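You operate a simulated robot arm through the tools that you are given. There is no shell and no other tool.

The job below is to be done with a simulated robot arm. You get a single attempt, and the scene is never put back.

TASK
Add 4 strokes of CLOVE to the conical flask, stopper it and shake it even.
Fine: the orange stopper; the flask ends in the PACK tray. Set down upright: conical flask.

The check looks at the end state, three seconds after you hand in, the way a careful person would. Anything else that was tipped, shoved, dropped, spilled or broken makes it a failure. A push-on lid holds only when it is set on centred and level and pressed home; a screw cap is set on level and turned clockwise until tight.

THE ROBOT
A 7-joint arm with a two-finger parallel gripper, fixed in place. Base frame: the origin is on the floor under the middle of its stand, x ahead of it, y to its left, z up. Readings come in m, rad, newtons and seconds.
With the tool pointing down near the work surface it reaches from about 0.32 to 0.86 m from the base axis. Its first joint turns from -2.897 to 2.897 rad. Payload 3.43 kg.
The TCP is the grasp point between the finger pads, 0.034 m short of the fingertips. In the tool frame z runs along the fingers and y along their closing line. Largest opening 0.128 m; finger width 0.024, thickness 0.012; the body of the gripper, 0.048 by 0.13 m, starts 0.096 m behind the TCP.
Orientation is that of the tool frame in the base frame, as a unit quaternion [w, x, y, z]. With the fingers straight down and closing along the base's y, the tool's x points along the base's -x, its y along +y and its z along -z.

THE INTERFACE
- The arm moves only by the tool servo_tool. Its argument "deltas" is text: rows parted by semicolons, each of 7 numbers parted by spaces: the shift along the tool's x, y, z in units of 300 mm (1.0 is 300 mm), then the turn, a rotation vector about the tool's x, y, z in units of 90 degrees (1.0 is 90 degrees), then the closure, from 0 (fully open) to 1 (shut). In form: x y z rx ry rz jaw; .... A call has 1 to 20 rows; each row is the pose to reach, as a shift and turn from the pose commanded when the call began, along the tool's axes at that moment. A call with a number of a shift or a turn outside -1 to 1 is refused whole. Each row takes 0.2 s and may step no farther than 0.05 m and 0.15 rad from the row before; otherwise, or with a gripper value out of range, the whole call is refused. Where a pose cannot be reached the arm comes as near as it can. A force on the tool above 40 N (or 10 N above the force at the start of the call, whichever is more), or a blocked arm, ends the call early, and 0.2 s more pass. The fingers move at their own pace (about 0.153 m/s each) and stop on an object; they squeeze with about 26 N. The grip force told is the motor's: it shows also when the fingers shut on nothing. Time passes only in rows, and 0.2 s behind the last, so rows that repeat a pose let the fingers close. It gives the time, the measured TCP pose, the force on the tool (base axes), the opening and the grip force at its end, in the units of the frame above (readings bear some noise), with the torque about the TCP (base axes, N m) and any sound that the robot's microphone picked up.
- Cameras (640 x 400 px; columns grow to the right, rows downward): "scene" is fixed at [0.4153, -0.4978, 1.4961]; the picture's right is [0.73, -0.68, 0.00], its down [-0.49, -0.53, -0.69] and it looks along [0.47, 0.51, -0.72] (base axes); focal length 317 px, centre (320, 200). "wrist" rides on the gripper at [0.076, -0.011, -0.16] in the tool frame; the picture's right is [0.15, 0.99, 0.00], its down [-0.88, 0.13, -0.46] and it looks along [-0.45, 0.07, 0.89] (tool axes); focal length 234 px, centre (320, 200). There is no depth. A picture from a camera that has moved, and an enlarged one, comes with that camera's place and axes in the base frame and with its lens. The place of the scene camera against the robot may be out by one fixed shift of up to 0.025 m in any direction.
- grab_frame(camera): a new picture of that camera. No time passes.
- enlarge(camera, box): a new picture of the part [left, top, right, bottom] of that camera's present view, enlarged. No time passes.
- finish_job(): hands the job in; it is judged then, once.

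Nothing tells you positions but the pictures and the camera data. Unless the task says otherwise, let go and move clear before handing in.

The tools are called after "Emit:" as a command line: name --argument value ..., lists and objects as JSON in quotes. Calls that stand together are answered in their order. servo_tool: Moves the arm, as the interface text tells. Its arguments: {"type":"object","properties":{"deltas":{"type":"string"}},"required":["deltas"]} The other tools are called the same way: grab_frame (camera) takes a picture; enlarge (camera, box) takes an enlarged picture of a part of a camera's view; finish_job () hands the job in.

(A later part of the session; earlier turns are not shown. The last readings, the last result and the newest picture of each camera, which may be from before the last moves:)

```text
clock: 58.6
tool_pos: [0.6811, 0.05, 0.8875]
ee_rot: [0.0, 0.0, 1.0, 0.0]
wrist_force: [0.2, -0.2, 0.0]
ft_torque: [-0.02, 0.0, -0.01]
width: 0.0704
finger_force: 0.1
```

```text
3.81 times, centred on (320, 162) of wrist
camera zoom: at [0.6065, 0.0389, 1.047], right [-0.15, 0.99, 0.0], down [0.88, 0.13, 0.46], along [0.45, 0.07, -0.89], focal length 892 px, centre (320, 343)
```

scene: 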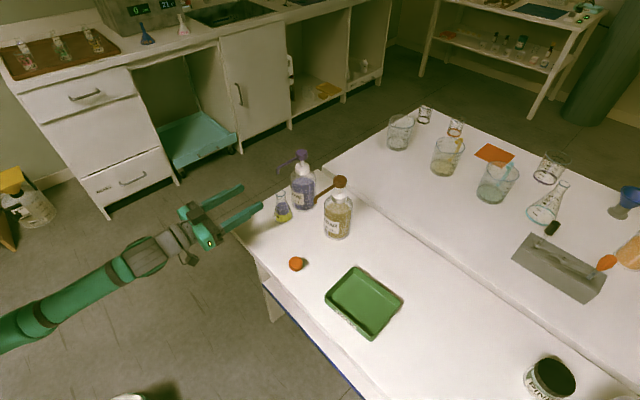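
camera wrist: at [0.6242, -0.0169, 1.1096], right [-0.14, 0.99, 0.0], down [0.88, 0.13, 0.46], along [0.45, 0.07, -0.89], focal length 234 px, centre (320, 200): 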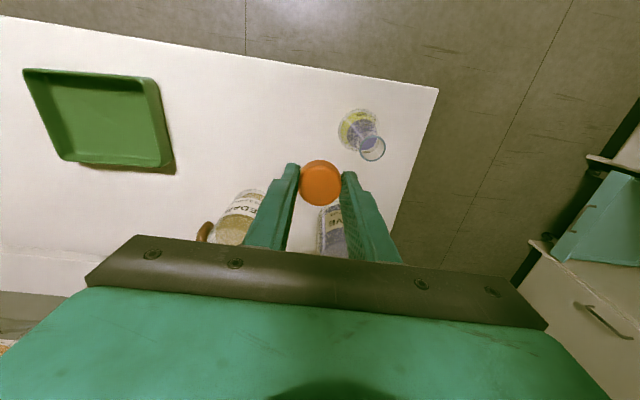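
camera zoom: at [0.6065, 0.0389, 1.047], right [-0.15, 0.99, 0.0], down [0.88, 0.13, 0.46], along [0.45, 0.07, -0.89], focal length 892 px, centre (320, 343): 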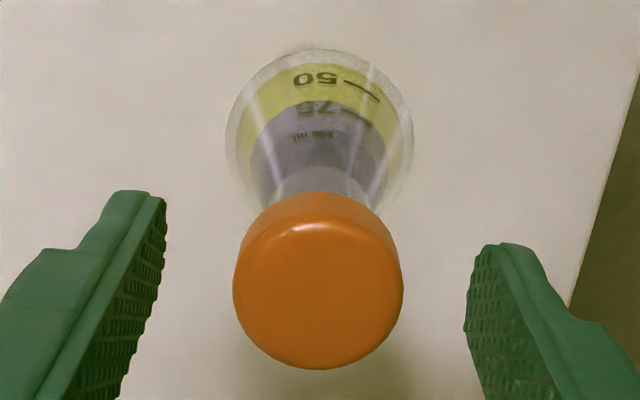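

The stopper is seated on the flask. I'll rise clear and close the fingers over it.

Emit:
servo_tool --deltas "0 0 -0.05 0 0 0 0.45; 0 0 -0.12 0 0 0 0.45; 0 0 -0.2 0 0 0 0.45; 0 0 -0.2 0 0 0 1; 0 0 -0.2 0 0 0 1; 0 0 -0.2 0 0 0 1"

Emit:
enlarge --camera "scene" --box '[245, 180, 295, 230]'

Emit:
enlarge --camera "wrist" --box '[260, 110, 380, 215]'

```text
clock: 60.0
tool_pos: [0.6824, 0.049, 0.9481]
ee_rot: [0.0, 0.0, 1.0, 0.001]
wrist_force: [0.5, 0.0, 0.1]
ft_torque: [-0.02, -0.01, -0.01]
width: 0.0001
finger_force: 25.7
```

```text
8.00 times, centred on (270, 205) of scene
camera zoom: at [0.4153, -0.4978, 1.4961], right [0.73, -0.68, 0.0], down [-0.49, -0.53, -0.69], along [0.47, 0.51, -0.72], focal length 2536 px, centre (720, 160)
```

zoom: 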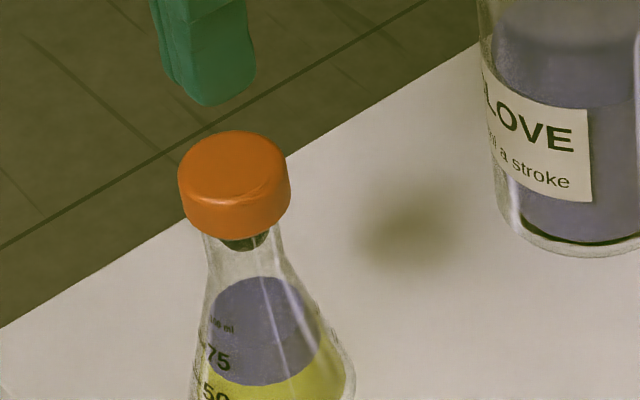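

```text
3.81 times, centred on (320, 162) of wrist
camera zoom: at [0.6073, 0.0385, 1.1072], right [-0.15, 0.99, 0.0], down [0.88, 0.13, 0.46], along [0.45, 0.07, -0.89], focal length 892 px, centre (320, 343)
```

zoom: 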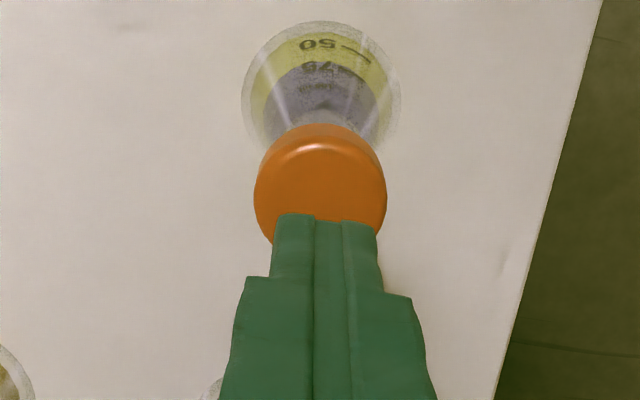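

The cap sits centred and level. Now I'll press it home from above with the closed fingertips, in small steps.

Emit:
servo_tool --deltas "0 0 0.05 0 0 0 1; 0 0 0.09 0 0 0 1; 0 0 0.105 0 0 0 1; 0 0 0.112 0 0 0 1; 0 0 0.119 0 0 0 1; 0 0 0.124 0 0 0 1; 0 0 0.124 0 0 0 1"

Emit:
enlarge --camera "scene" --box '[245, 180, 295, 230]'

```text
clock: 61.6
tool_pos: [0.6818, 0.0497, 0.9091]
ee_rot: [-0.001, 0.001, 1.0, 0.0]
wrist_force: [0.3, -0.7, 2.8]
ft_torque: [-0.01, 0.04, -0.01]
width: 0.0003
finger_force: 26.5
```

```text
8.00 times, centred on (270, 205) of scene
camera zoom: at [0.4153, -0.4978, 1.4961], right [0.73, -0.68, 0.0], down [-0.49, -0.53, -0.69], along [0.47, 0.51, -0.72], focal length 2536 px, centre (720, 160)
```

zoom: 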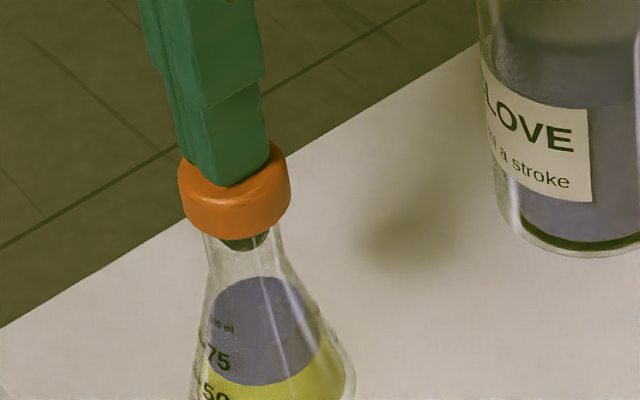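

I'm in contact with the cap top at z ≈ 0.875. I'll increase the pressing force.

Emit:
servo_tool --deltas "0 0 0.004 0 0 0 1; 0 0 0.008 0 0 0 1; 0 0 0.011 0 0 0 1; 0 0 0.011 0 0 0 1"

Emit:
enlarge --camera "scene" --box '[245, 180, 295, 230]'

```text
clock: 62.5
tool_pos: [0.6831, 0.0502, 0.9101]
ee_rot: [0.002, 0.0, 1.0, 0.001]
wrist_force: [-3.7, -0.5, 12.6]
ft_torque: [-0.02, 0.25, 0.01]
width: 0.0
finger_force: 25.9
stopped in row 4: the force on the tool passed its limit at 41 N (the readings are from after the stop); the commanded pose is now the measured one
```

```text
8.00 times, centred on (270, 205) of scene
camera zoom: at [0.4153, -0.4978, 1.4961], right [0.73, -0.68, 0.0], down [-0.49, -0.53, -0.69], along [0.47, 0.51, -0.72], focal length 2536 px, centre (720, 160)
```

zoom: 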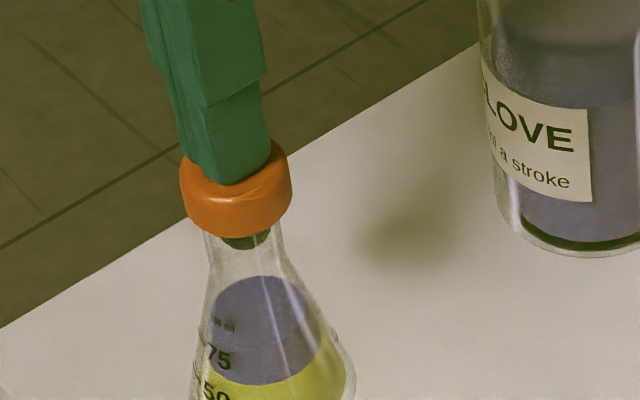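

The press reached the 41 N limit with the cap no longer moving, so it looks home. I'll rise, back off, and tilt the tool horizontal for a side view of the stopper.

Emit:
servo_tool --deltas "0 0 -0.03 0 0 0 1; 0 0 -0.1 0 0 0 1; 0 0 -0.2 0 0 0 1; 0 0 -0.3 0 0 0 1; 0.1 0 -0.3 0 0 0 0.5; 0.2 0 -0.3 0 0 0 0.4; 0.2 0 -0.3 0 -0.09 0 0.4; 0.2 0 -0.3 0 -0.18 0 0.4; 0.2 0 -0.3 0 -0.27 0 0.4; 0.2 0 -0.3 0 -0.36 0 0.4; 0.2 0 -0.3 0 -0.45 0 0.4; 0.2 0 -0.3 0 -0.54 0 0.4; 0.2 0 -0.3 0 -0.63 0 0.4; 0.2 0 -0.3 0 -0.667 0 0.4; 0.2 0 -0.3 0 -0.667 0 0.4"

Emit:
grab_frame --camera "wrist"

Emit:
enlarge --camera "scene" --box '[245, 170, 305, 230]'

```text
clock: 65.7
tool_pos: [0.6217, 0.0502, 0.9984]
ee_rot: [0.502, -0.001, 0.865, 0.001]
wrist_force: [-0.8, 0.3, 0.5]
ft_torque: [0.0, -0.04, 0.02]
width: 0.0767
finger_force: 0.1
```

```text
taken
camera wrist: at [0.4467, 0.039, 1.0119], right [-0.07, 0.99, -0.13], down [0.04, 0.13, 0.99], along [1.0, 0.07, -0.05], focal length 234 px, centre (320, 200)
```

wrist: 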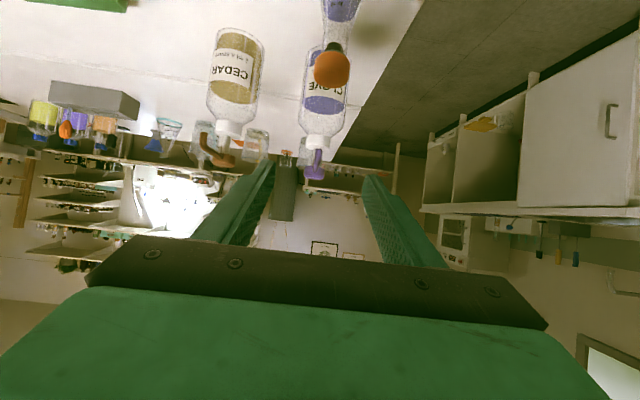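

```text
6.67 times, centred on (275, 200) of scene
camera zoom: at [0.4153, -0.4978, 1.4961], right [0.73, -0.68, 0.0], down [-0.49, -0.53, -0.69], along [0.47, 0.51, -0.72], focal length 2113 px, centre (620, 200)
```

zoom: 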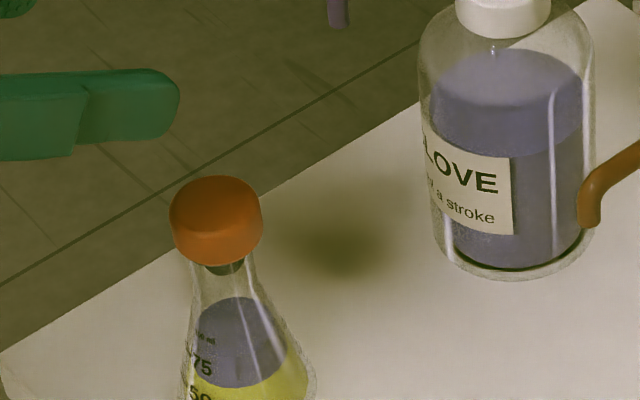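

The cap looks level from above. I'll lower the wrist camera to cap height for a side view of how it's seated.

Emit:
servo_tool --deltas "0.1 0 0.0375 0 0 0 0.4; 0.2 0 0.075 0 0 0 0.4; 0.3 0 0.113 0 0 0 0.4; 0.4057 0 0.1507 0 0 0 0.4; 0.4057 0 0.1507 0 0 0 0.4"

Emit:
grab_frame --camera "wrist"

Emit:
enlarge --camera "wrist" --box '[270, 90, 370, 200]'

```text
clock: 66.9
tool_pos: [0.5996, 0.0504, 0.87]
ee_rot: [0.502, 0.0, 0.865, 0.0]
wrist_force: [0.0, -0.2, -0.2]
ft_torque: [-0.01, 0.01, 0.0]
width: 0.0765
finger_force: 0.1
```

```text
taken
camera wrist: at [0.4249, 0.0396, 0.8839], right [-0.07, 0.99, -0.13], down [0.04, 0.13, 0.99], along [1.0, 0.07, -0.05], focal length 234 px, centre (320, 200)
```

wrist: 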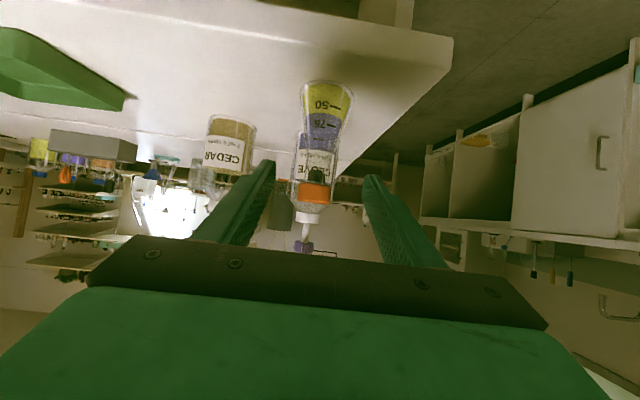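

```text
3.64 times, centred on (320, 145) of wrist
camera zoom: at [0.4249, 0.0396, 0.8839], right [-0.07, 0.99, -0.13], down [0.04, 0.13, 0.99], along [1.0, 0.07, -0.05], focal length 852 px, centre (320, 400)
```

zoom: 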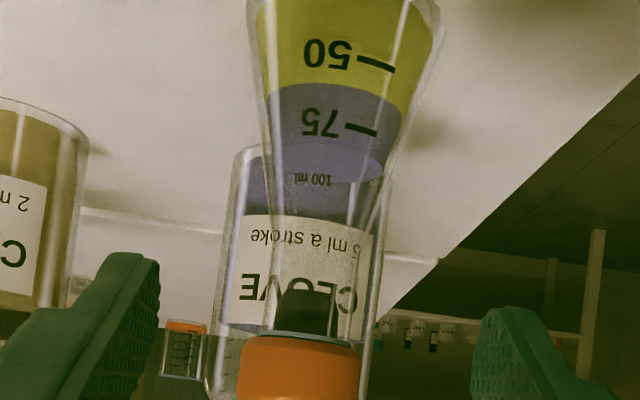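

The side view shows the cap flush on the rim with the plug fully inside the neck, so it's seated. Now I'll set the tool 15° below horizontal and position to grip the neck just under the cap.

Emit:
servo_tool --deltas "0 -0.004 0 0 -0.083 0 0.4; 0 -0.004 0 0 -0.1667 0 0.4; 0 -0.004 0 0 -0.1667 0 0.4"

```text
clock: 67.7
tool_pos: [0.6012, 0.0491, 0.8709]
ee_rot: [0.611, -0.001, 0.792, 0.001]
wrist_force: [0.3, -0.3, 0.4]
ft_torque: [0.01, -0.01, 0.01]
width: 0.0769
finger_force: 0.1
```

Emit:
servo_tool --deltas "0.05 0 0.022 0 0 0 0.4; 0.0987 0 0.0437 0 0 0 0.4; 0.0987 0 0.0437 0 0 0 0.4"

Emit:
grab_frame --camera "wrist"

Emit:
enlarge --camera "wrist" --box '[260, 70, 380, 200]'

Emit:
enlarge --camera "scene" --box '[215, 160, 305, 240]'

```text
clock: 68.5
tool_pos: [0.6059, 0.0463, 0.8374]
ee_rot: [0.611, 0.001, 0.792, -0.001]
wrist_force: [0.6, 0.7, -0.2]
ft_torque: [0.0, -0.02, -0.03]
width: 0.0771
finger_force: 0.1
```

```text
taken
camera wrist: at [0.4326, 0.0372, 0.8055], right [-0.04, 0.99, -0.14], down [-0.22, 0.13, 0.97], along [0.98, 0.06, 0.21], focal length 234 px, centre (320, 200)
```

wrist: 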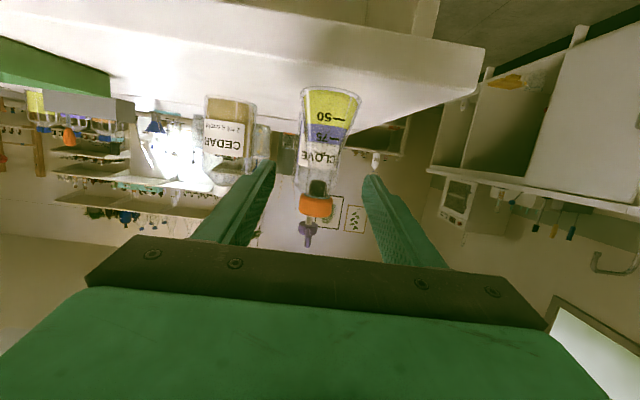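

```text
3.08 times, centred on (320, 135) of wrist
camera zoom: at [0.4326, 0.0372, 0.8055], right [-0.04, 0.99, -0.14], down [-0.22, 0.13, 0.97], along [0.98, 0.06, 0.21], focal length 720 px, centre (320, 400)
```

zoom: 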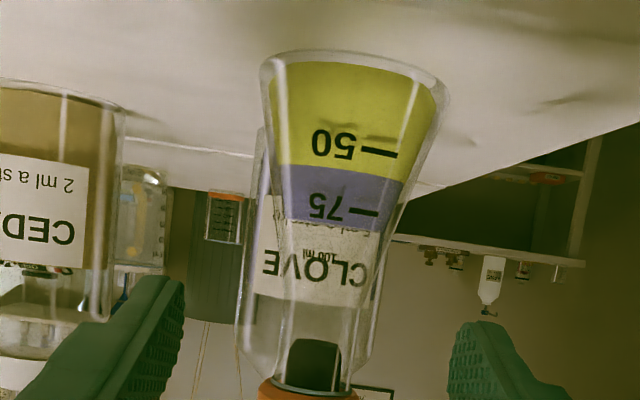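

```text
5.00 times, centred on (260, 200) of scene
camera zoom: at [0.4153, -0.4978, 1.4961], right [0.73, -0.68, 0.0], down [-0.49, -0.53, -0.69], along [0.47, 0.51, -0.72], focal length 1585 px, centre (620, 200)
```

zoom: 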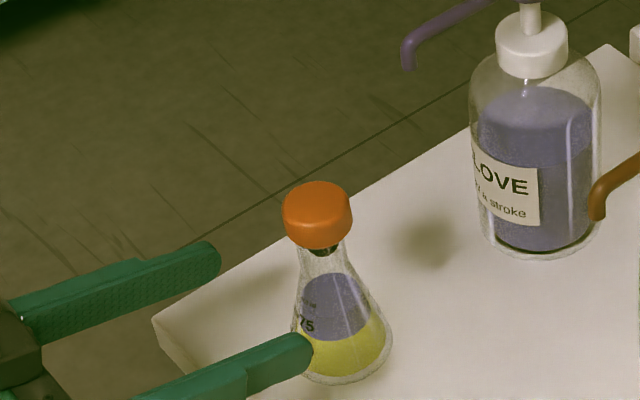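

I'll zoom in to refine the sideways alignment before moving in.

Emit:
enlarge --camera "wrist" --box '[285, 150, 355, 220]'

Emit:
enlarge --camera "wrist" --box '[285, 80, 355, 150]'

```text
5.71 times, centred on (320, 185) of wrist
camera zoom: at [0.4326, 0.0372, 0.8055], right [-0.04, 0.99, -0.14], down [-0.22, 0.13, 0.97], along [0.98, 0.06, 0.21], focal length 1338 px, centre (320, 286)
```

zoom: 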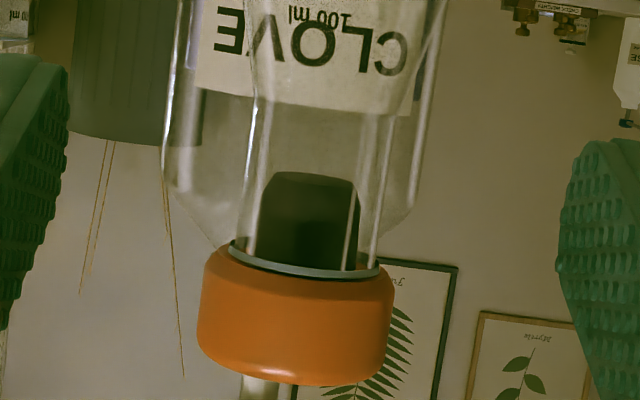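

```text
5.71 times, centred on (320, 115) of wrist
camera zoom: at [0.4326, 0.0372, 0.8055], right [-0.04, 0.99, -0.14], down [-0.22, 0.13, 0.97], along [0.98, 0.06, 0.21], focal length 1338 px, centre (320, 686)
```

zoom: 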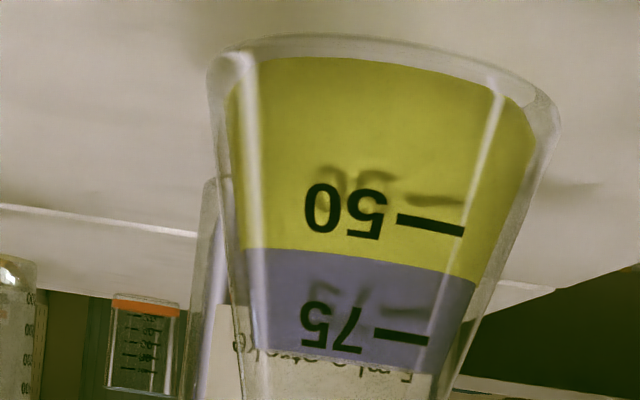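

The flask axis sits about 2.2 mm to +y of the tool centreline, so I'll correct that and move in so the fingers straddle the neck just below the cap.

Emit:
servo_tool --deltas "0.008 0.0073 0.002 0 0 0 0.4; 0.0 0.0073 0.035 0 0 0 0.4; -0.0095 0.0073 0.075 0 0 0 0.4; -0.019 0.0073 0.115 0 0 0 0.4; -0.0285 0.0073 0.155 0 0 0 0.4; -0.038 0.0073 0.195 0 0 0 0.4; -0.0478 0.0073 0.2355 0 0 0 0.4; -0.0478 0.0073 0.2355 0 0 0 0.4"

Emit:
enlarge --camera "wrist" --box '[265, 130, 375, 220]'

Emit:
enlarge --camera "scene" --box '[235, 170, 305, 240]'

```text
clock: 70.3
tool_pos: [0.6788, 0.0512, 0.8352]
ee_rot: [0.611, 0.0, 0.792, 0.0]
wrist_force: [-1.0, 0.3, 0.8]
ft_torque: [0.01, -0.01, -0.01]
width: 0.0768
finger_force: 0.0
```

```text
4.44 times, centred on (320, 175) of wrist
camera zoom: at [0.5054, 0.0403, 0.8022], right [-0.04, 0.99, -0.14], down [-0.22, 0.13, 0.97], along [0.98, 0.07, 0.21], focal length 1041 px, centre (320, 311)
```

zoom: 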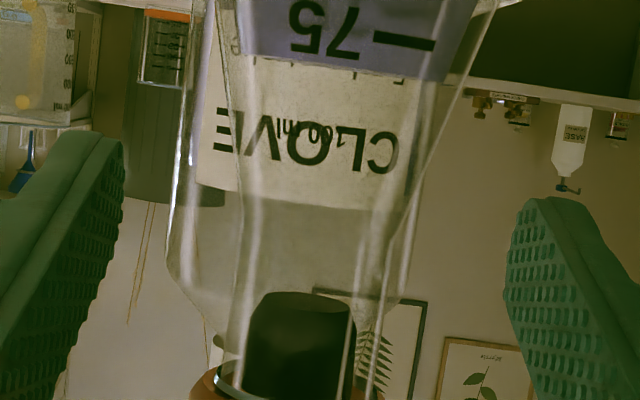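

```text
5.71 times, centred on (270, 205) of scene
camera zoom: at [0.4153, -0.4978, 1.4961], right [0.73, -0.68, 0.0], down [-0.49, -0.53, -0.69], along [0.47, 0.51, -0.72], focal length 1811 px, centre (606, 171)
```

zoom: 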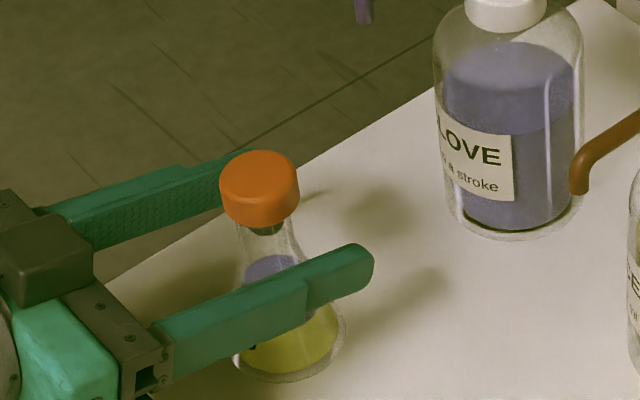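

Emit:
servo_tool --deltas "0 -0.0053 0 0 0 0 0.4; 0 -0.0053 0 0 0 0 0.4"

Emit:
enlarge --camera "wrist" --box '[265, 140, 375, 220]'

```text
clock: 70.9
tool_pos: [0.6786, 0.0497, 0.8346]
ee_rot: [0.611, -0.001, 0.791, 0.001]
wrist_force: [-0.3, 1.0, 0.8]
ft_torque: [0.02, 0.0, -0.03]
width: 0.077
finger_force: 0.1
```

```text
5.00 times, centred on (320, 180) of wrist
camera zoom: at [0.5051, 0.0388, 0.8021], right [-0.04, 0.99, -0.14], down [-0.22, 0.13, 0.97], along [0.98, 0.07, 0.21], focal length 1171 px, centre (320, 300)
```

zoom: 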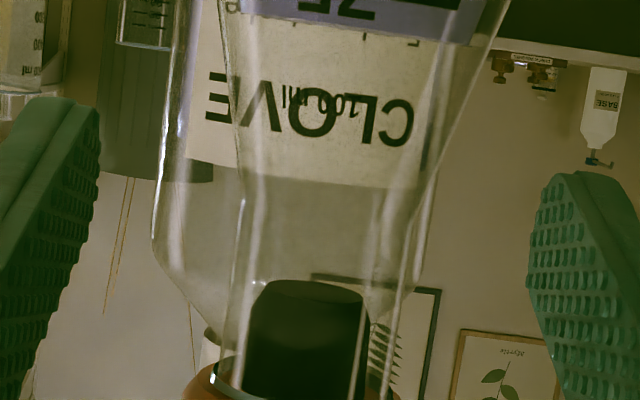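

The neck is now centred between the fingers, so I'll close gently.

Emit:
servo_tool --deltas "0 0 0 0 0 0 0.5; 0 0 0 0 0 0 0.58; 0 0 0 0 0 0 0.66; 0 0 0 0 0 0 0.72; 0 0 0 0 0 0 0.76; 0 0 0 0 0 0 0.8; 0 0 0 0 0 0 0.84; 0 0 0 0 0 0 0.9; 0 0 0 0 0 0 1; 0 0 0 0 0 0 1"

Emit:
enlarge --camera "wrist" --box '[265, 130, 375, 220]'

Emit:
enlarge --camera "scene" --box '[235, 170, 305, 240]'

```text
clock: 73.1
tool_pos: [0.6789, 0.0503, 0.8352]
ee_rot: [0.611, 0.001, 0.792, -0.001]
wrist_force: [-0.4, -0.4, -0.1]
ft_torque: [-0.03, -0.02, 0.01]
width: 0.03
finger_force: 26.3
```

```text
4.44 times, centred on (320, 175) of wrist
camera zoom: at [0.5051, 0.0387, 0.8021], right [-0.04, 0.99, -0.14], down [-0.22, 0.13, 0.97], along [0.98, 0.07, 0.21], focal length 1041 px, centre (320, 311)
```

zoom: 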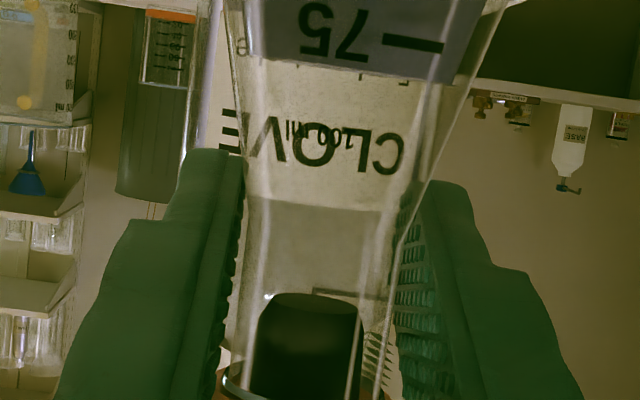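

```text
5.71 times, centred on (270, 205) of scene
camera zoom: at [0.4153, -0.4978, 1.4961], right [0.73, -0.68, 0.0], down [-0.49, -0.53, -0.69], along [0.47, 0.51, -0.72], focal length 1811 px, centre (606, 171)
```

zoom: 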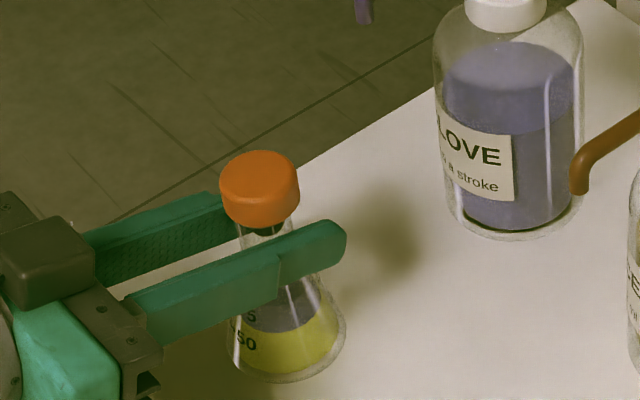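

The fingers closed at 30 mm, so their lower edge is on the flare below the neck and the flask could slip as before. I'll reopen, level the tool to horizontal, and grip a few millimetres higher on the straight neck.

Emit:
servo_tool --deltas "0 0 0 0 0 0 0.79; 0 0 0 0 0 0 0.76; 0 0 0 0 0 0 0.72; 0 0 0 0 0 0 0.64; 0 0 0 0 0 0 0.54; 0 0 0 0 0 0 0.4; 0 0 0 0 -0.04 0 0.4; 0 0 0 0 -0.08 0 0.4; 0 0 0 0 -0.12 0 0.4; 0 0 0 0 -0.163 0 0.4; 0 0 0 0 -0.163 0 0.4"

Emit:
enlarge --camera "wrist" --box '[265, 130, 375, 220]'

Emit:
enlarge --camera "scene" --box '[200, 160, 310, 250]'

```text
clock: 75.5
tool_pos: [0.6802, 0.0496, 0.8343]
ee_rot: [0.707, 0.0, 0.707, 0.0]
wrist_force: [0.0, 0.0, 0.1]
ft_torque: [0.01, -0.04, -0.03]
width: 0.0767
finger_force: 0.1
```

```text
4.44 times, centred on (320, 175) of wrist
camera zoom: at [0.5194, 0.0386, 0.7591], right [0.0, 0.99, -0.15], down [-0.46, 0.13, 0.88], along [0.89, 0.07, 0.45], focal length 1041 px, centre (320, 311)
```

zoom: 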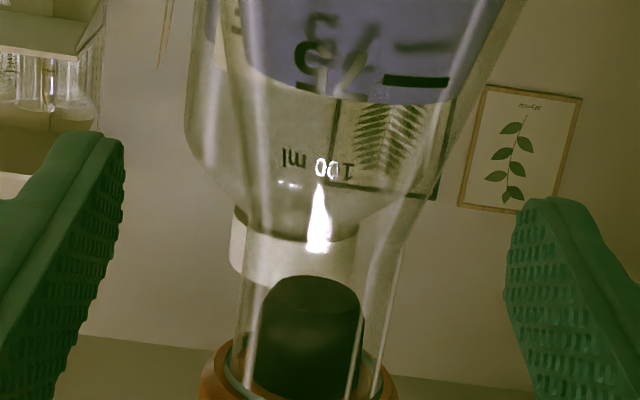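

```text
4.44 times, centred on (255, 205) of scene
camera zoom: at [0.4153, -0.4978, 1.4961], right [0.73, -0.68, 0.0], down [-0.49, -0.53, -0.69], along [0.47, 0.51, -0.72], focal length 1409 px, centre (609, 178)
```

zoom: 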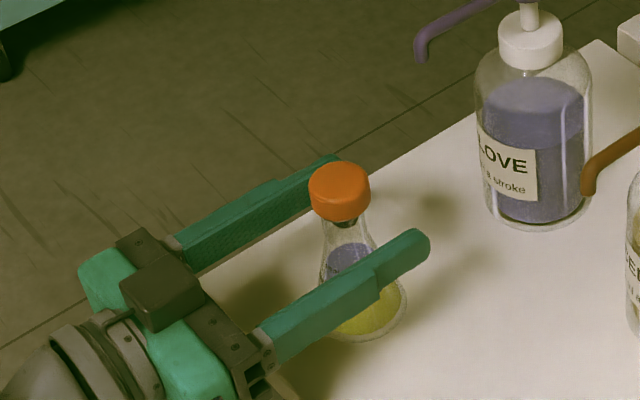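

The tool is horizontal, still centred on the neck, and clear of everything. I'll raise it 3.5 mm and close on the straight neck.

Emit:
servo_tool --deltas "-0.006 0 0 0 0 0 0.4; -0.0117 0 0 0 0 0 0.5; -0.0117 0 0 0 0 0 0.58; -0.0117 0 0 0 0 0 0.66; -0.0117 0 0 0 0 0 0.72; -0.0117 0 0 0 0 0 0.76; -0.0117 0 0 0 0 0 0.79; -0.0117 0 0 0 0 0 0.82; -0.0117 0 0 0 0 0 0.88; -0.0117 0 0 0 0 0 1; -0.0117 0 0 0 0 0 1"

Emit:
enlarge --camera "wrist" --box '[265, 130, 375, 220]'

Emit:
enlarge --camera "scene" --box '[235, 170, 305, 240]'

```text
clock: 77.9
tool_pos: [0.6799, 0.0495, 0.8373]
ee_rot: [0.706, -0.001, 0.708, 0.0]
wrist_force: [0.6, 2.8, -1.1]
ft_torque: [0.36, -0.04, 0.35]
width: 0.0256
finger_force: 26.0
```

```text
4.44 times, centred on (320, 175) of wrist
camera zoom: at [0.5196, 0.0387, 0.7626], right [0.0, 0.99, -0.15], down [-0.45, 0.13, 0.88], along [0.89, 0.07, 0.45], focal length 1041 px, centre (320, 311)
```

zoom: 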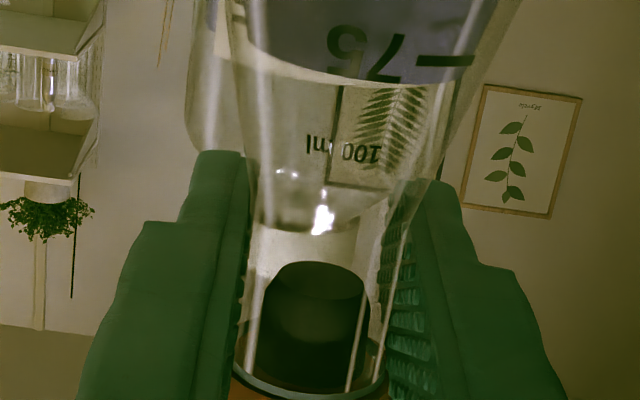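

```text
5.71 times, centred on (270, 205) of scene
camera zoom: at [0.4153, -0.4978, 1.4961], right [0.73, -0.68, 0.0], down [-0.49, -0.53, -0.69], along [0.47, 0.51, -0.72], focal length 1811 px, centre (606, 171)
```

zoom: 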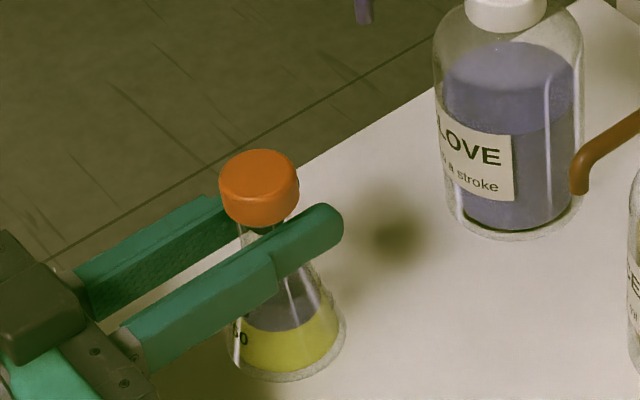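

I now have the straight neck, at 25.6 mm. I'll lift 20 mm slowly and check for slip.

Emit:
servo_tool --deltas "-0.01 0 0 0 0 0 1; -0.022 0 0 0 0 0 1; -0.036 0 0 0 0 0 1; -0.052 0 0 0 0 0 1; -0.067 0 0 0 0 0 1; -0.067 0 0 0 0 0 1"

Emit:
enlarge --camera "wrist" --box '[265, 130, 375, 220]'

Emit:
enlarge --camera "scene" --box '[235, 160, 305, 230]'

```text
clock: 79.3
tool_pos: [0.6796, 0.0495, 0.8578]
ee_rot: [0.707, 0.0, 0.708, 0.0]
wrist_force: [0.7, 0.4, -1.4]
ft_torque: [0.0, 0.02, -0.01]
width: 0.0265
finger_force: 26.1
```

```text
4.44 times, centred on (320, 175) of wrist
camera zoom: at [0.5193, 0.0385, 0.7825], right [0.0, 0.99, -0.15], down [-0.45, 0.13, 0.88], along [0.89, 0.07, 0.45], focal length 1041 px, centre (320, 311)
```

zoom: 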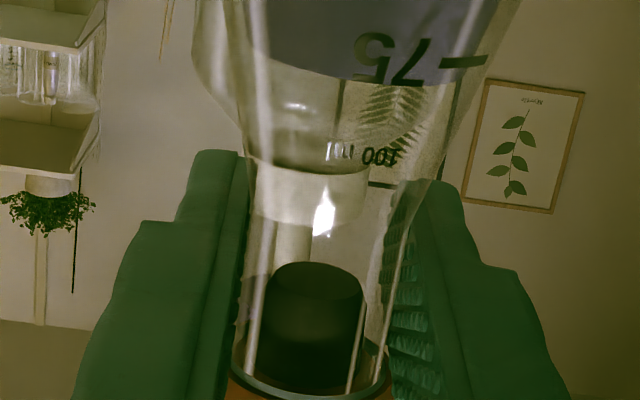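

```text
5.71 times, centred on (270, 195) of scene
camera zoom: at [0.4153, -0.4978, 1.4961], right [0.73, -0.68, 0.0], down [-0.49, -0.53, -0.69], along [0.47, 0.51, -0.72], focal length 1811 px, centre (606, 229)
```

zoom: 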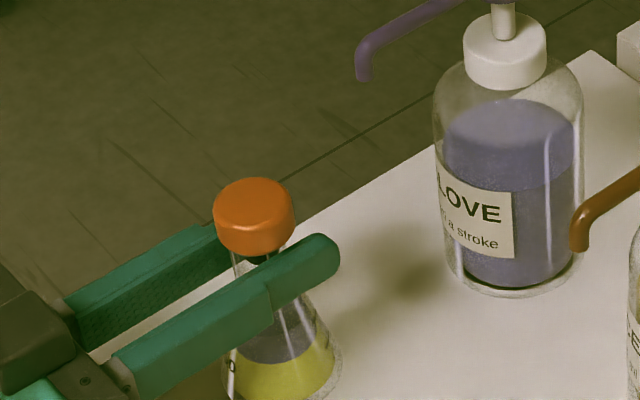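

The flask is held firmly and upright with the stopper in place. I'll carry it up to open space to shake.

Emit:
servo_tool --deltas "-0.07 -0.02 0 0 0 0 1; -0.17 -0.05 0 0 0 0 1; -0.29 -0.08 0 0 0 0 1; -0.41 -0.11 0 0 0 0 1; -0.53 -0.14 0 0 0 0 1; -0.65 -0.16 0 0 0 0 1; -0.733 -0.167 0 0 0 0 1; -0.733 -0.167 0 0 0 0 1"

Emit:
grab_frame --camera "wrist"

Emit:
enlarge --camera "scene" --box '[200, 100, 340, 220]'

```text
clock: 81.1
tool_pos: [0.6784, -0.0012, 1.077]
ee_rot: [0.707, 0.0, 0.708, 0.0]
wrist_force: [-0.2, 0.6, -1.4]
ft_torque: [-0.02, 0.02, -0.03]
width: 0.0261
finger_force: 26.0
```

```text
taken
camera wrist: at [0.5195, -0.0118, 1.0022], right [0.0, 0.99, -0.15], down [-0.45, 0.13, 0.88], along [0.89, 0.07, 0.45], focal length 234 px, centre (320, 200)
```

wrist: 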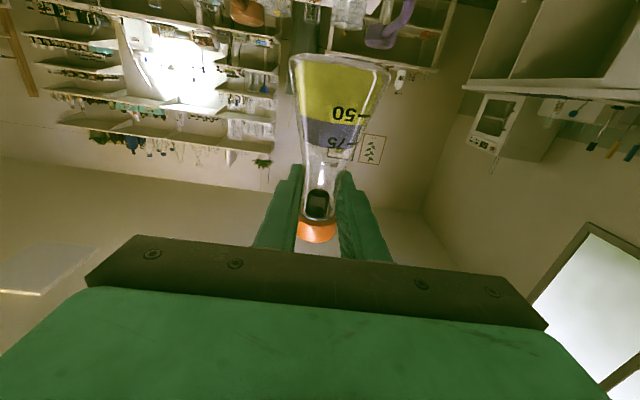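

```text
3.33 times, centred on (270, 160) of scene
camera zoom: at [0.4153, -0.4978, 1.4961], right [0.73, -0.68, 0.0], down [-0.49, -0.53, -0.69], along [0.47, 0.51, -0.72], focal length 1056 px, centre (487, 333)
```

zoom: 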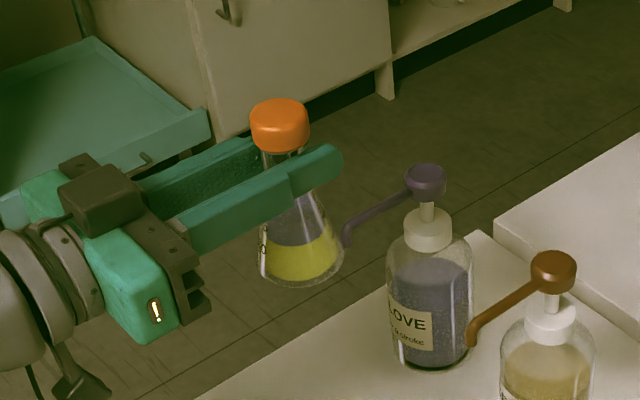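

The two layers are clearly visible. I'll start with up-and-down shaking in free space and check the liquid afterwards.

Emit:
servo_tool --deltas "-0.06 0 0 0 0 0 1; 0.06 0 0 0 0 0 1; -0.08 0 0 0 0 0 1; 0.08 0 0 0 0 0 1; -0.08 0 0 0 0 0 1; 0.08 0 0 0 0 0 1; -0.08 0 0 0 0 0 1; 0.08 0 0 0 0 0 1; -0.08 0 0 0 0 0 1; 0.08 0 0 0 0 0 1; -0.08 0 0 0 0 0 1; 0.08 0 0 0 0 0 1; -0.08 0 0 0 0 0 1; 0.08 0 0 0 0 0 1; -0.08 0 0 0 0 0 1; 0.08 0 0 0 0 0 1; -0.08 0 0 0 0 0 1; 0.08 0 0 0 0 0 1; 0 0 0 0 0 0 1; 0 0 0 0 0 0 1"

Emit:
grab_frame --camera "wrist"

Emit:
enlarge --camera "scene" --box '[230, 110, 320, 190]'

```text
clock: 85.3
tool_pos: [0.6785, -0.0009, 1.0778]
ee_rot: [0.706, 0.0, 0.708, 0.0]
wrist_force: [-0.1, 0.1, -0.6]
ft_torque: [-0.02, 0.02, -0.02]
width: 0.0264
finger_force: 25.6
```

```text
taken
camera wrist: at [0.5192, -0.0118, 1.0025], right [0.0, 0.99, -0.15], down [-0.45, 0.13, 0.88], along [0.89, 0.07, 0.45], focal length 234 px, centre (320, 200)
```

wrist: 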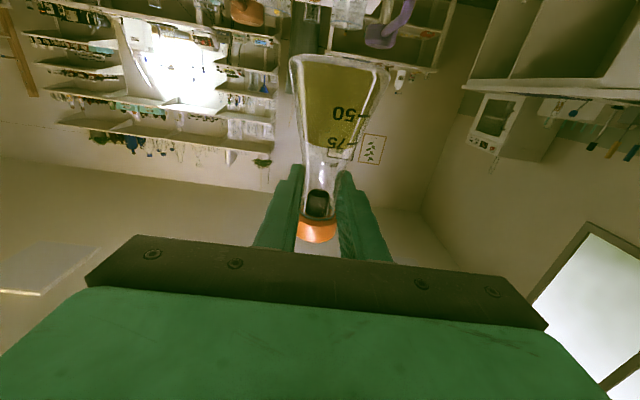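

```text
5.00 times, centred on (275, 150) of scene
camera zoom: at [0.4153, -0.4978, 1.4961], right [0.73, -0.68, 0.0], down [-0.49, -0.53, -0.69], along [0.47, 0.51, -0.72], focal length 1585 px, centre (545, 450)
```

zoom: 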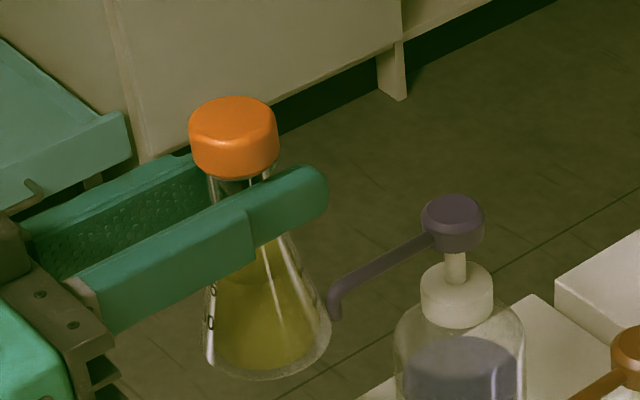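

The layers are gone and the liquid is olive throughout. I'll zoom in to judge how even it is.

Emit:
enlarge --camera "wrist" --box '[270, 40, 400, 240]'

Emit:
enlarge --camera "scene" --box '[250, 140, 310, 190]'

```text
2.00 times, centred on (335, 140) of wrist
camera zoom: at [0.5192, -0.0118, 1.0025], right [0.0, 0.99, -0.15], down [-0.45, 0.13, 0.88], along [0.89, 0.07, 0.45], focal length 468 px, centre (290, 320)
```

zoom: 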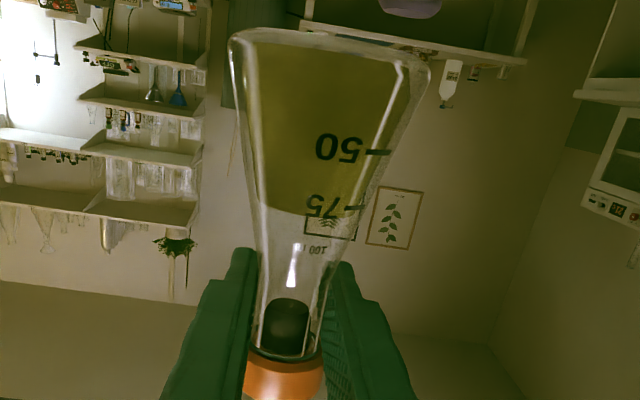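

```text
8.00 times, centred on (280, 165) of scene
camera zoom: at [0.4153, -0.4978, 1.4961], right [0.73, -0.68, 0.0], down [-0.49, -0.53, -0.69], along [0.47, 0.51, -0.72], focal length 2536 px, centre (640, 480)
```

zoom: 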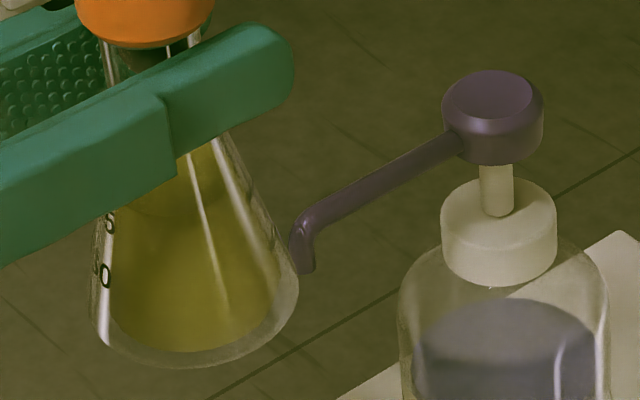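

It looks nearly even. I'll do a second round of shaking to be sure, then compare.

Emit:
servo_tool --deltas "-0.08 0 0 0 0 0 1; 0.08 0 0 0 0 0 1; -0.08 0 0 0 0 0 1; 0.08 0 0 0 0 0 1; -0.08 0 0 0 0 0 1; 0.08 0 0 0 0 0 1; -0.08 0 0 0 0 0 1; 0.08 0 0 0 0 0 1; -0.08 0 0 0 0 0 1; 0.08 0 0 0 0 0 1; -0.08 0 0 0 0 0 1; 0.08 0 0 0 0 0 1; -0.08 0 0 0 0 0 1; 0.08 0 0 0 0 0 1; -0.08 0 0 0 0 0 1; 0.08 0 0 0 0 0 1; -0.08 0 0 0 0 0 1; 0.06 0 0 0 0 0 1; 0 0 0 0 0 0 1; 0 0 0 0 0 0 1"

Emit:
enlarge --camera "wrist" --box '[270, 40, 400, 240]'

Emit:
enlarge --camera "scene" --box '[240, 120, 310, 190]'

```text
clock: 89.5
tool_pos: [0.6811, -0.0014, 1.0781]
ee_rot: [0.706, 0.001, 0.708, -0.001]
wrist_force: [0.3, -0.3, -3.0]
ft_torque: [0.02, 0.0, 0.0]
width: 0.0263
finger_force: 25.8
```

```text
2.00 times, centred on (335, 140) of wrist
camera zoom: at [0.5213, -0.0122, 1.0024], right [0.0, 0.99, -0.15], down [-0.45, 0.13, 0.88], along [0.89, 0.07, 0.45], focal length 468 px, centre (290, 320)
```

zoom: 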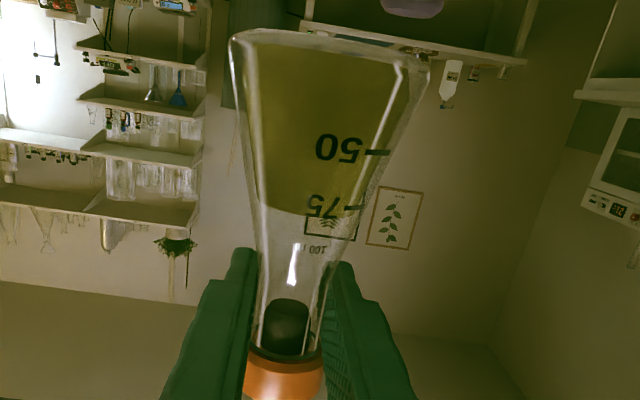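

```text
5.71 times, centred on (275, 155) of scene
camera zoom: at [0.4153, -0.4978, 1.4961], right [0.73, -0.68, 0.0], down [-0.49, -0.53, -0.69], along [0.47, 0.51, -0.72], focal length 1811 px, centre (577, 457)
```

zoom: 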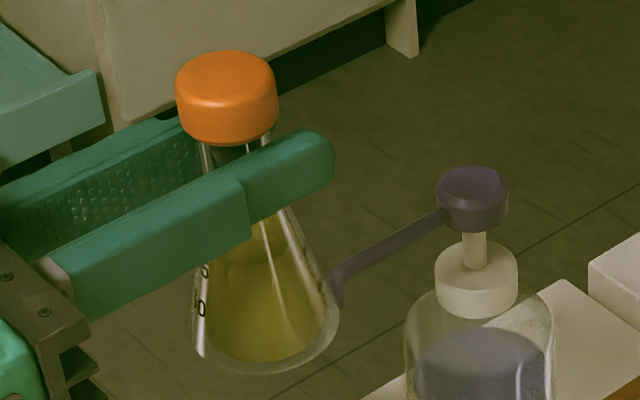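

The liquid is uniform now. Next I'll carry the flask over to the PACK tray, centred near (0.71, -0.30), keeping it upright and high.

Emit:
servo_tool --deltas "0 -0.06 0.005 0 0 0 1; 0 -0.18 0.01 0 0 0 1; 0 -0.31 0.02 0 0 0 1; 0 -0.44 0.03 0 0 0 1; 0 -0.57 0.04 0 0 0 1; 0 -0.7 0.05 0 0 0 1; 0 -0.82 0.06 0 0 0 1; 0 -0.92 0.067 0 0 0 1; 0 -0.98 0.067 0 0 0 1; 0 -0.997 0.067 0 0 0 1; 0 -0.997 0.067 0 0 0 1"

Emit:
grab_frame --camera "wrist"

Emit:
grab_frame --camera "scene"

```text
clock: 91.9
tool_pos: [0.6979, -0.2994, 1.0771]
ee_rot: [0.706, 0.0, 0.708, 0.0]
wrist_force: [0.0, 0.6, -2.9]
ft_torque: [-0.03, 0.06, 0.03]
width: 0.0262
finger_force: 26.0
```

```text
taken
camera wrist: at [0.5393, -0.311, 1.0024], right [0.0, 0.99, -0.15], down [-0.45, 0.13, 0.88], along [0.89, 0.07, 0.45], focal length 234 px, centre (320, 200)
```

wrist: 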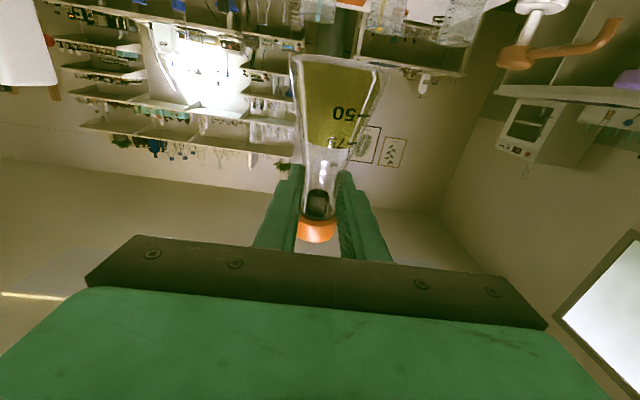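

```text
taken
```

scene: 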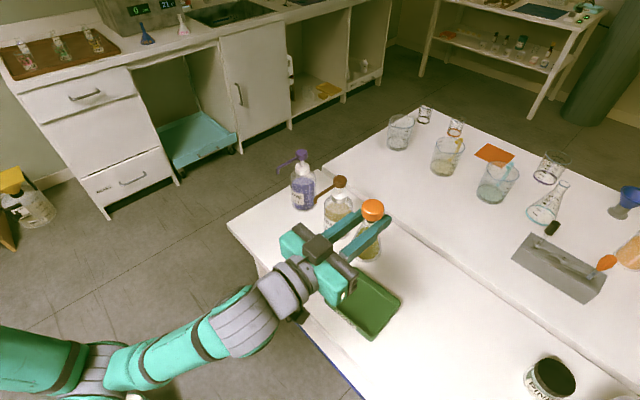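

The flask is above the tray. I'll shift 10 mm forward to the tray's centre (0.715, -0.298) and lower most of the way.

Emit:
servo_tool --deltas "0.05 0 0.035 0 0 0 1; 0.18 0 0.035 0 0 0 1; 0.32 0 0.035 0 0 0 1; 0.44 0 0.035 0 0 0 1; 0.55 0 0.035 0 0 0 1; 0.63 0 0.035 0 0 0 1; 0.673 0 0.035 0 0 0 1; 0.673 0 0.035 0 0 0 1"

Emit:
grab_frame --camera "wrist"

Emit:
enlarge --camera "scene" --box '[290, 190, 420, 340]'

```text
clock: 93.7
tool_pos: [0.7089, -0.3011, 0.876]
ee_rot: [0.706, -0.001, 0.708, 0.001]
wrist_force: [0.1, 1.2, -1.8]
ft_torque: [0.01, 0.01, 0.01]
width: 0.0264
finger_force: 25.9
```

```text
taken
camera wrist: at [0.5497, -0.3112, 0.8002], right [0.0, 0.99, -0.15], down [-0.45, 0.13, 0.88], along [0.89, 0.07, 0.45], focal length 234 px, centre (320, 200)
```

wrist: 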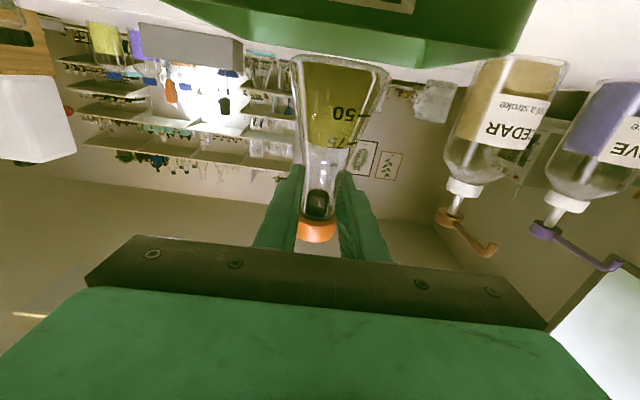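

```text
2.67 times, centred on (355, 265) of scene
camera zoom: at [0.4153, -0.4978, 1.4961], right [0.73, -0.68, 0.0], down [-0.49, -0.53, -0.69], along [0.47, 0.51, -0.72], focal length 845 px, centre (227, 27)
```

zoom: 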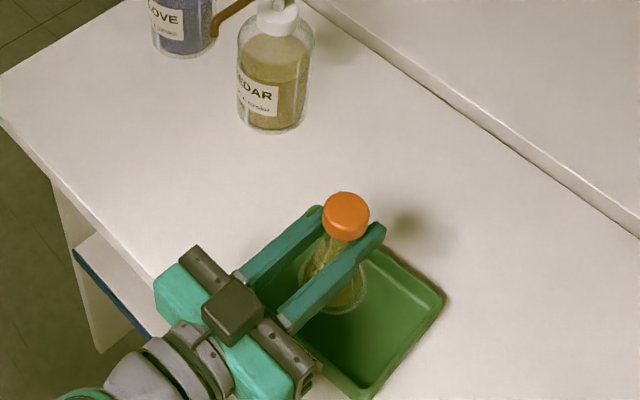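

The flask is over the middle of the tray. I'll lower slowly, watching for touchdown.

Emit:
servo_tool --deltas "0.03 0 0 0 0 0 1; 0.06 0 0 0 0 0 1; 0.08 0 0 0 0 0 1; 0.09 0 0 0 0 0 1; 0.096 0 0 0 0 0 1; 0.102 0 0 0 0 0 1; 0.102 0 0 0 0 0 1"

Emit:
enlarge --camera "scene" --box '[310, 210, 410, 310]'

Emit:
enlarge --camera "wrist" --box '[250, 0, 430, 130]'

```text
clock: 95.3
tool_pos: [0.7094, -0.2999, 0.8456]
ee_rot: [0.706, 0.0, 0.708, 0.0]
wrist_force: [-0.7, -0.1, -1.5]
ft_torque: [0.02, 0.02, -0.03]
width: 0.0267
finger_force: 26.0
```

```text
4.00 times, centred on (360, 260) of scene
camera zoom: at [0.4153, -0.4978, 1.4961], right [0.73, -0.68, 0.0], down [-0.49, -0.53, -0.69], along [0.47, 0.51, -0.72], focal length 1268 px, centre (160, -40)
```

zoom: 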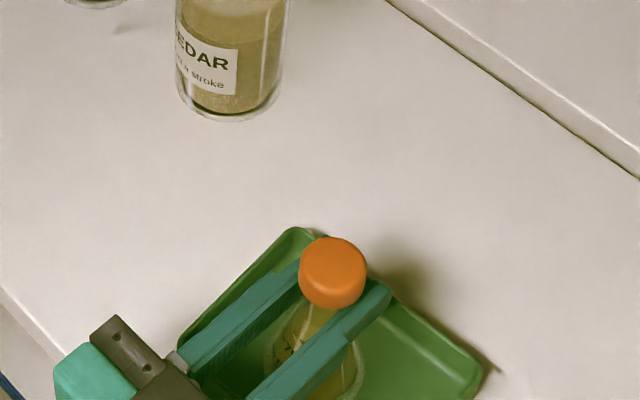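

```text
3.08 times, centred on (340, 65) of wrist
camera zoom: at [0.5497, -0.3107, 0.7699], right [0.0, 0.99, -0.15], down [-0.45, 0.13, 0.88], along [0.89, 0.07, 0.45], focal length 720 px, centre (258, 615)
```

zoom: 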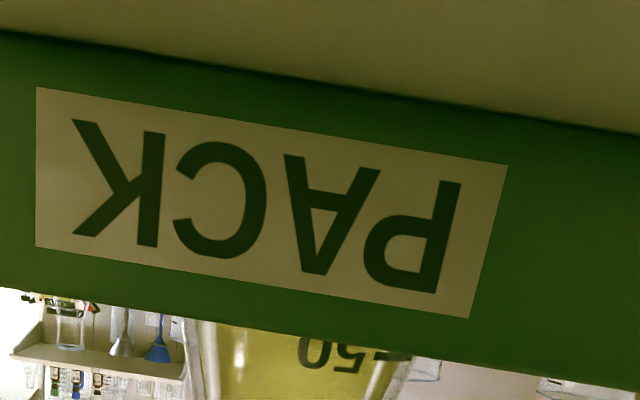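

No contact yet at TCP z 0.8456. I'll continue in small steps.

Emit:
servo_tool --deltas "0.004 0 0 0 0 0 1; 0.008 0 0 0 0 0 1; 0.008 0 0 0 0 0 1"

```text
clock: 96.1
tool_pos: [0.7075, -0.299, 0.8424]
ee_rot: [0.707, -0.001, 0.708, 0.001]
wrist_force: [0.3, 0.4, -0.4]
ft_torque: [0.04, 0.02, -0.01]
width: 0.0262
finger_force: 26.0
```

Emit:
servo_tool --deltas "0.003 0 0 0 0 0 1; 0.006 0 0 0 0 0 1; 0.006 0 0 0 0 0 1"

```text
clock: 96.9
tool_pos: [0.7091, -0.3003, 0.8415]
ee_rot: [0.708, -0.001, 0.706, 0.001]
wrist_force: [-0.9, 2.0, 6.2]
ft_torque: [0.12, 0.13, -0.01]
width: 0.0266
finger_force: 26.5
```

The flask has touched the tray floor at 6 N. I'll ease off half a millimetre and open slowly.

Emit:
servo_tool --deltas "-0.0015 0 0 0 0 0 1; -0.0015 0 0 0 0 0 0.81; -0.0015 0 0 0 0 0 0.79; -0.0015 0 0 0 0 0 0.77; -0.0015 0 0 0 0 0 0.75; -0.0015 0 0 0 0 0 0.71; -0.0015 0 0 0 0 0 0.65; -0.0015 0 0 0 0 0 0.57; -0.0015 0 0 0 0 0 0.48; -0.0015 0 0 0 0 0 0.4; -0.0015 0 0 0 0 0 0.4"

Emit:
enlarge --camera "scene" --box '[310, 230, 410, 330]'

Emit:
grab_frame --camera "wrist"

```text
clock: 99.3
tool_pos: [0.7086, -0.3006, 0.841]
ee_rot: [0.706, 0.001, 0.708, -0.001]
wrist_force: [-0.3, 0.1, -0.4]
ft_torque: [0.02, 0.01, 0.04]
width: 0.0769
finger_force: 0.1
```

```text
4.00 times, centred on (360, 280) of scene
camera zoom: at [0.4153, -0.4978, 1.4961], right [0.73, -0.68, 0.0], down [-0.49, -0.53, -0.69], along [0.47, 0.51, -0.72], focal length 1268 px, centre (160, -120)
```

zoom: 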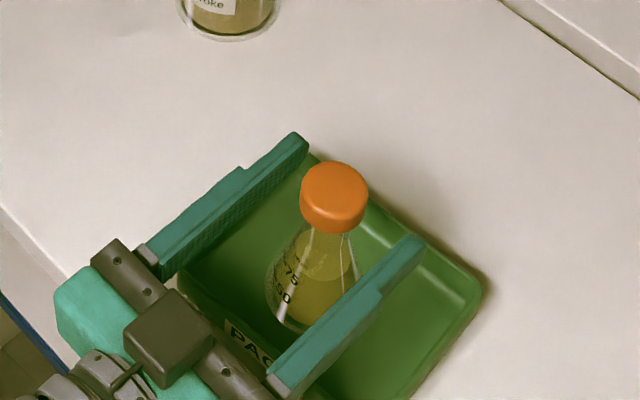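

```text
taken
camera wrist: at [0.5496, -0.3111, 0.7663], right [0.0, 0.99, -0.15], down [-0.45, 0.13, 0.88], along [0.89, 0.07, 0.45], focal length 234 px, centre (320, 200)
```

wrist: 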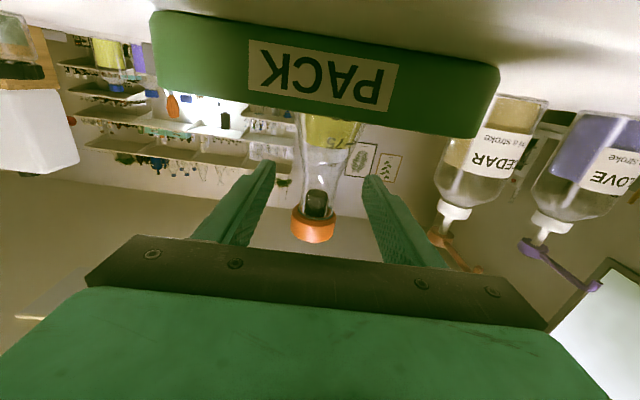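

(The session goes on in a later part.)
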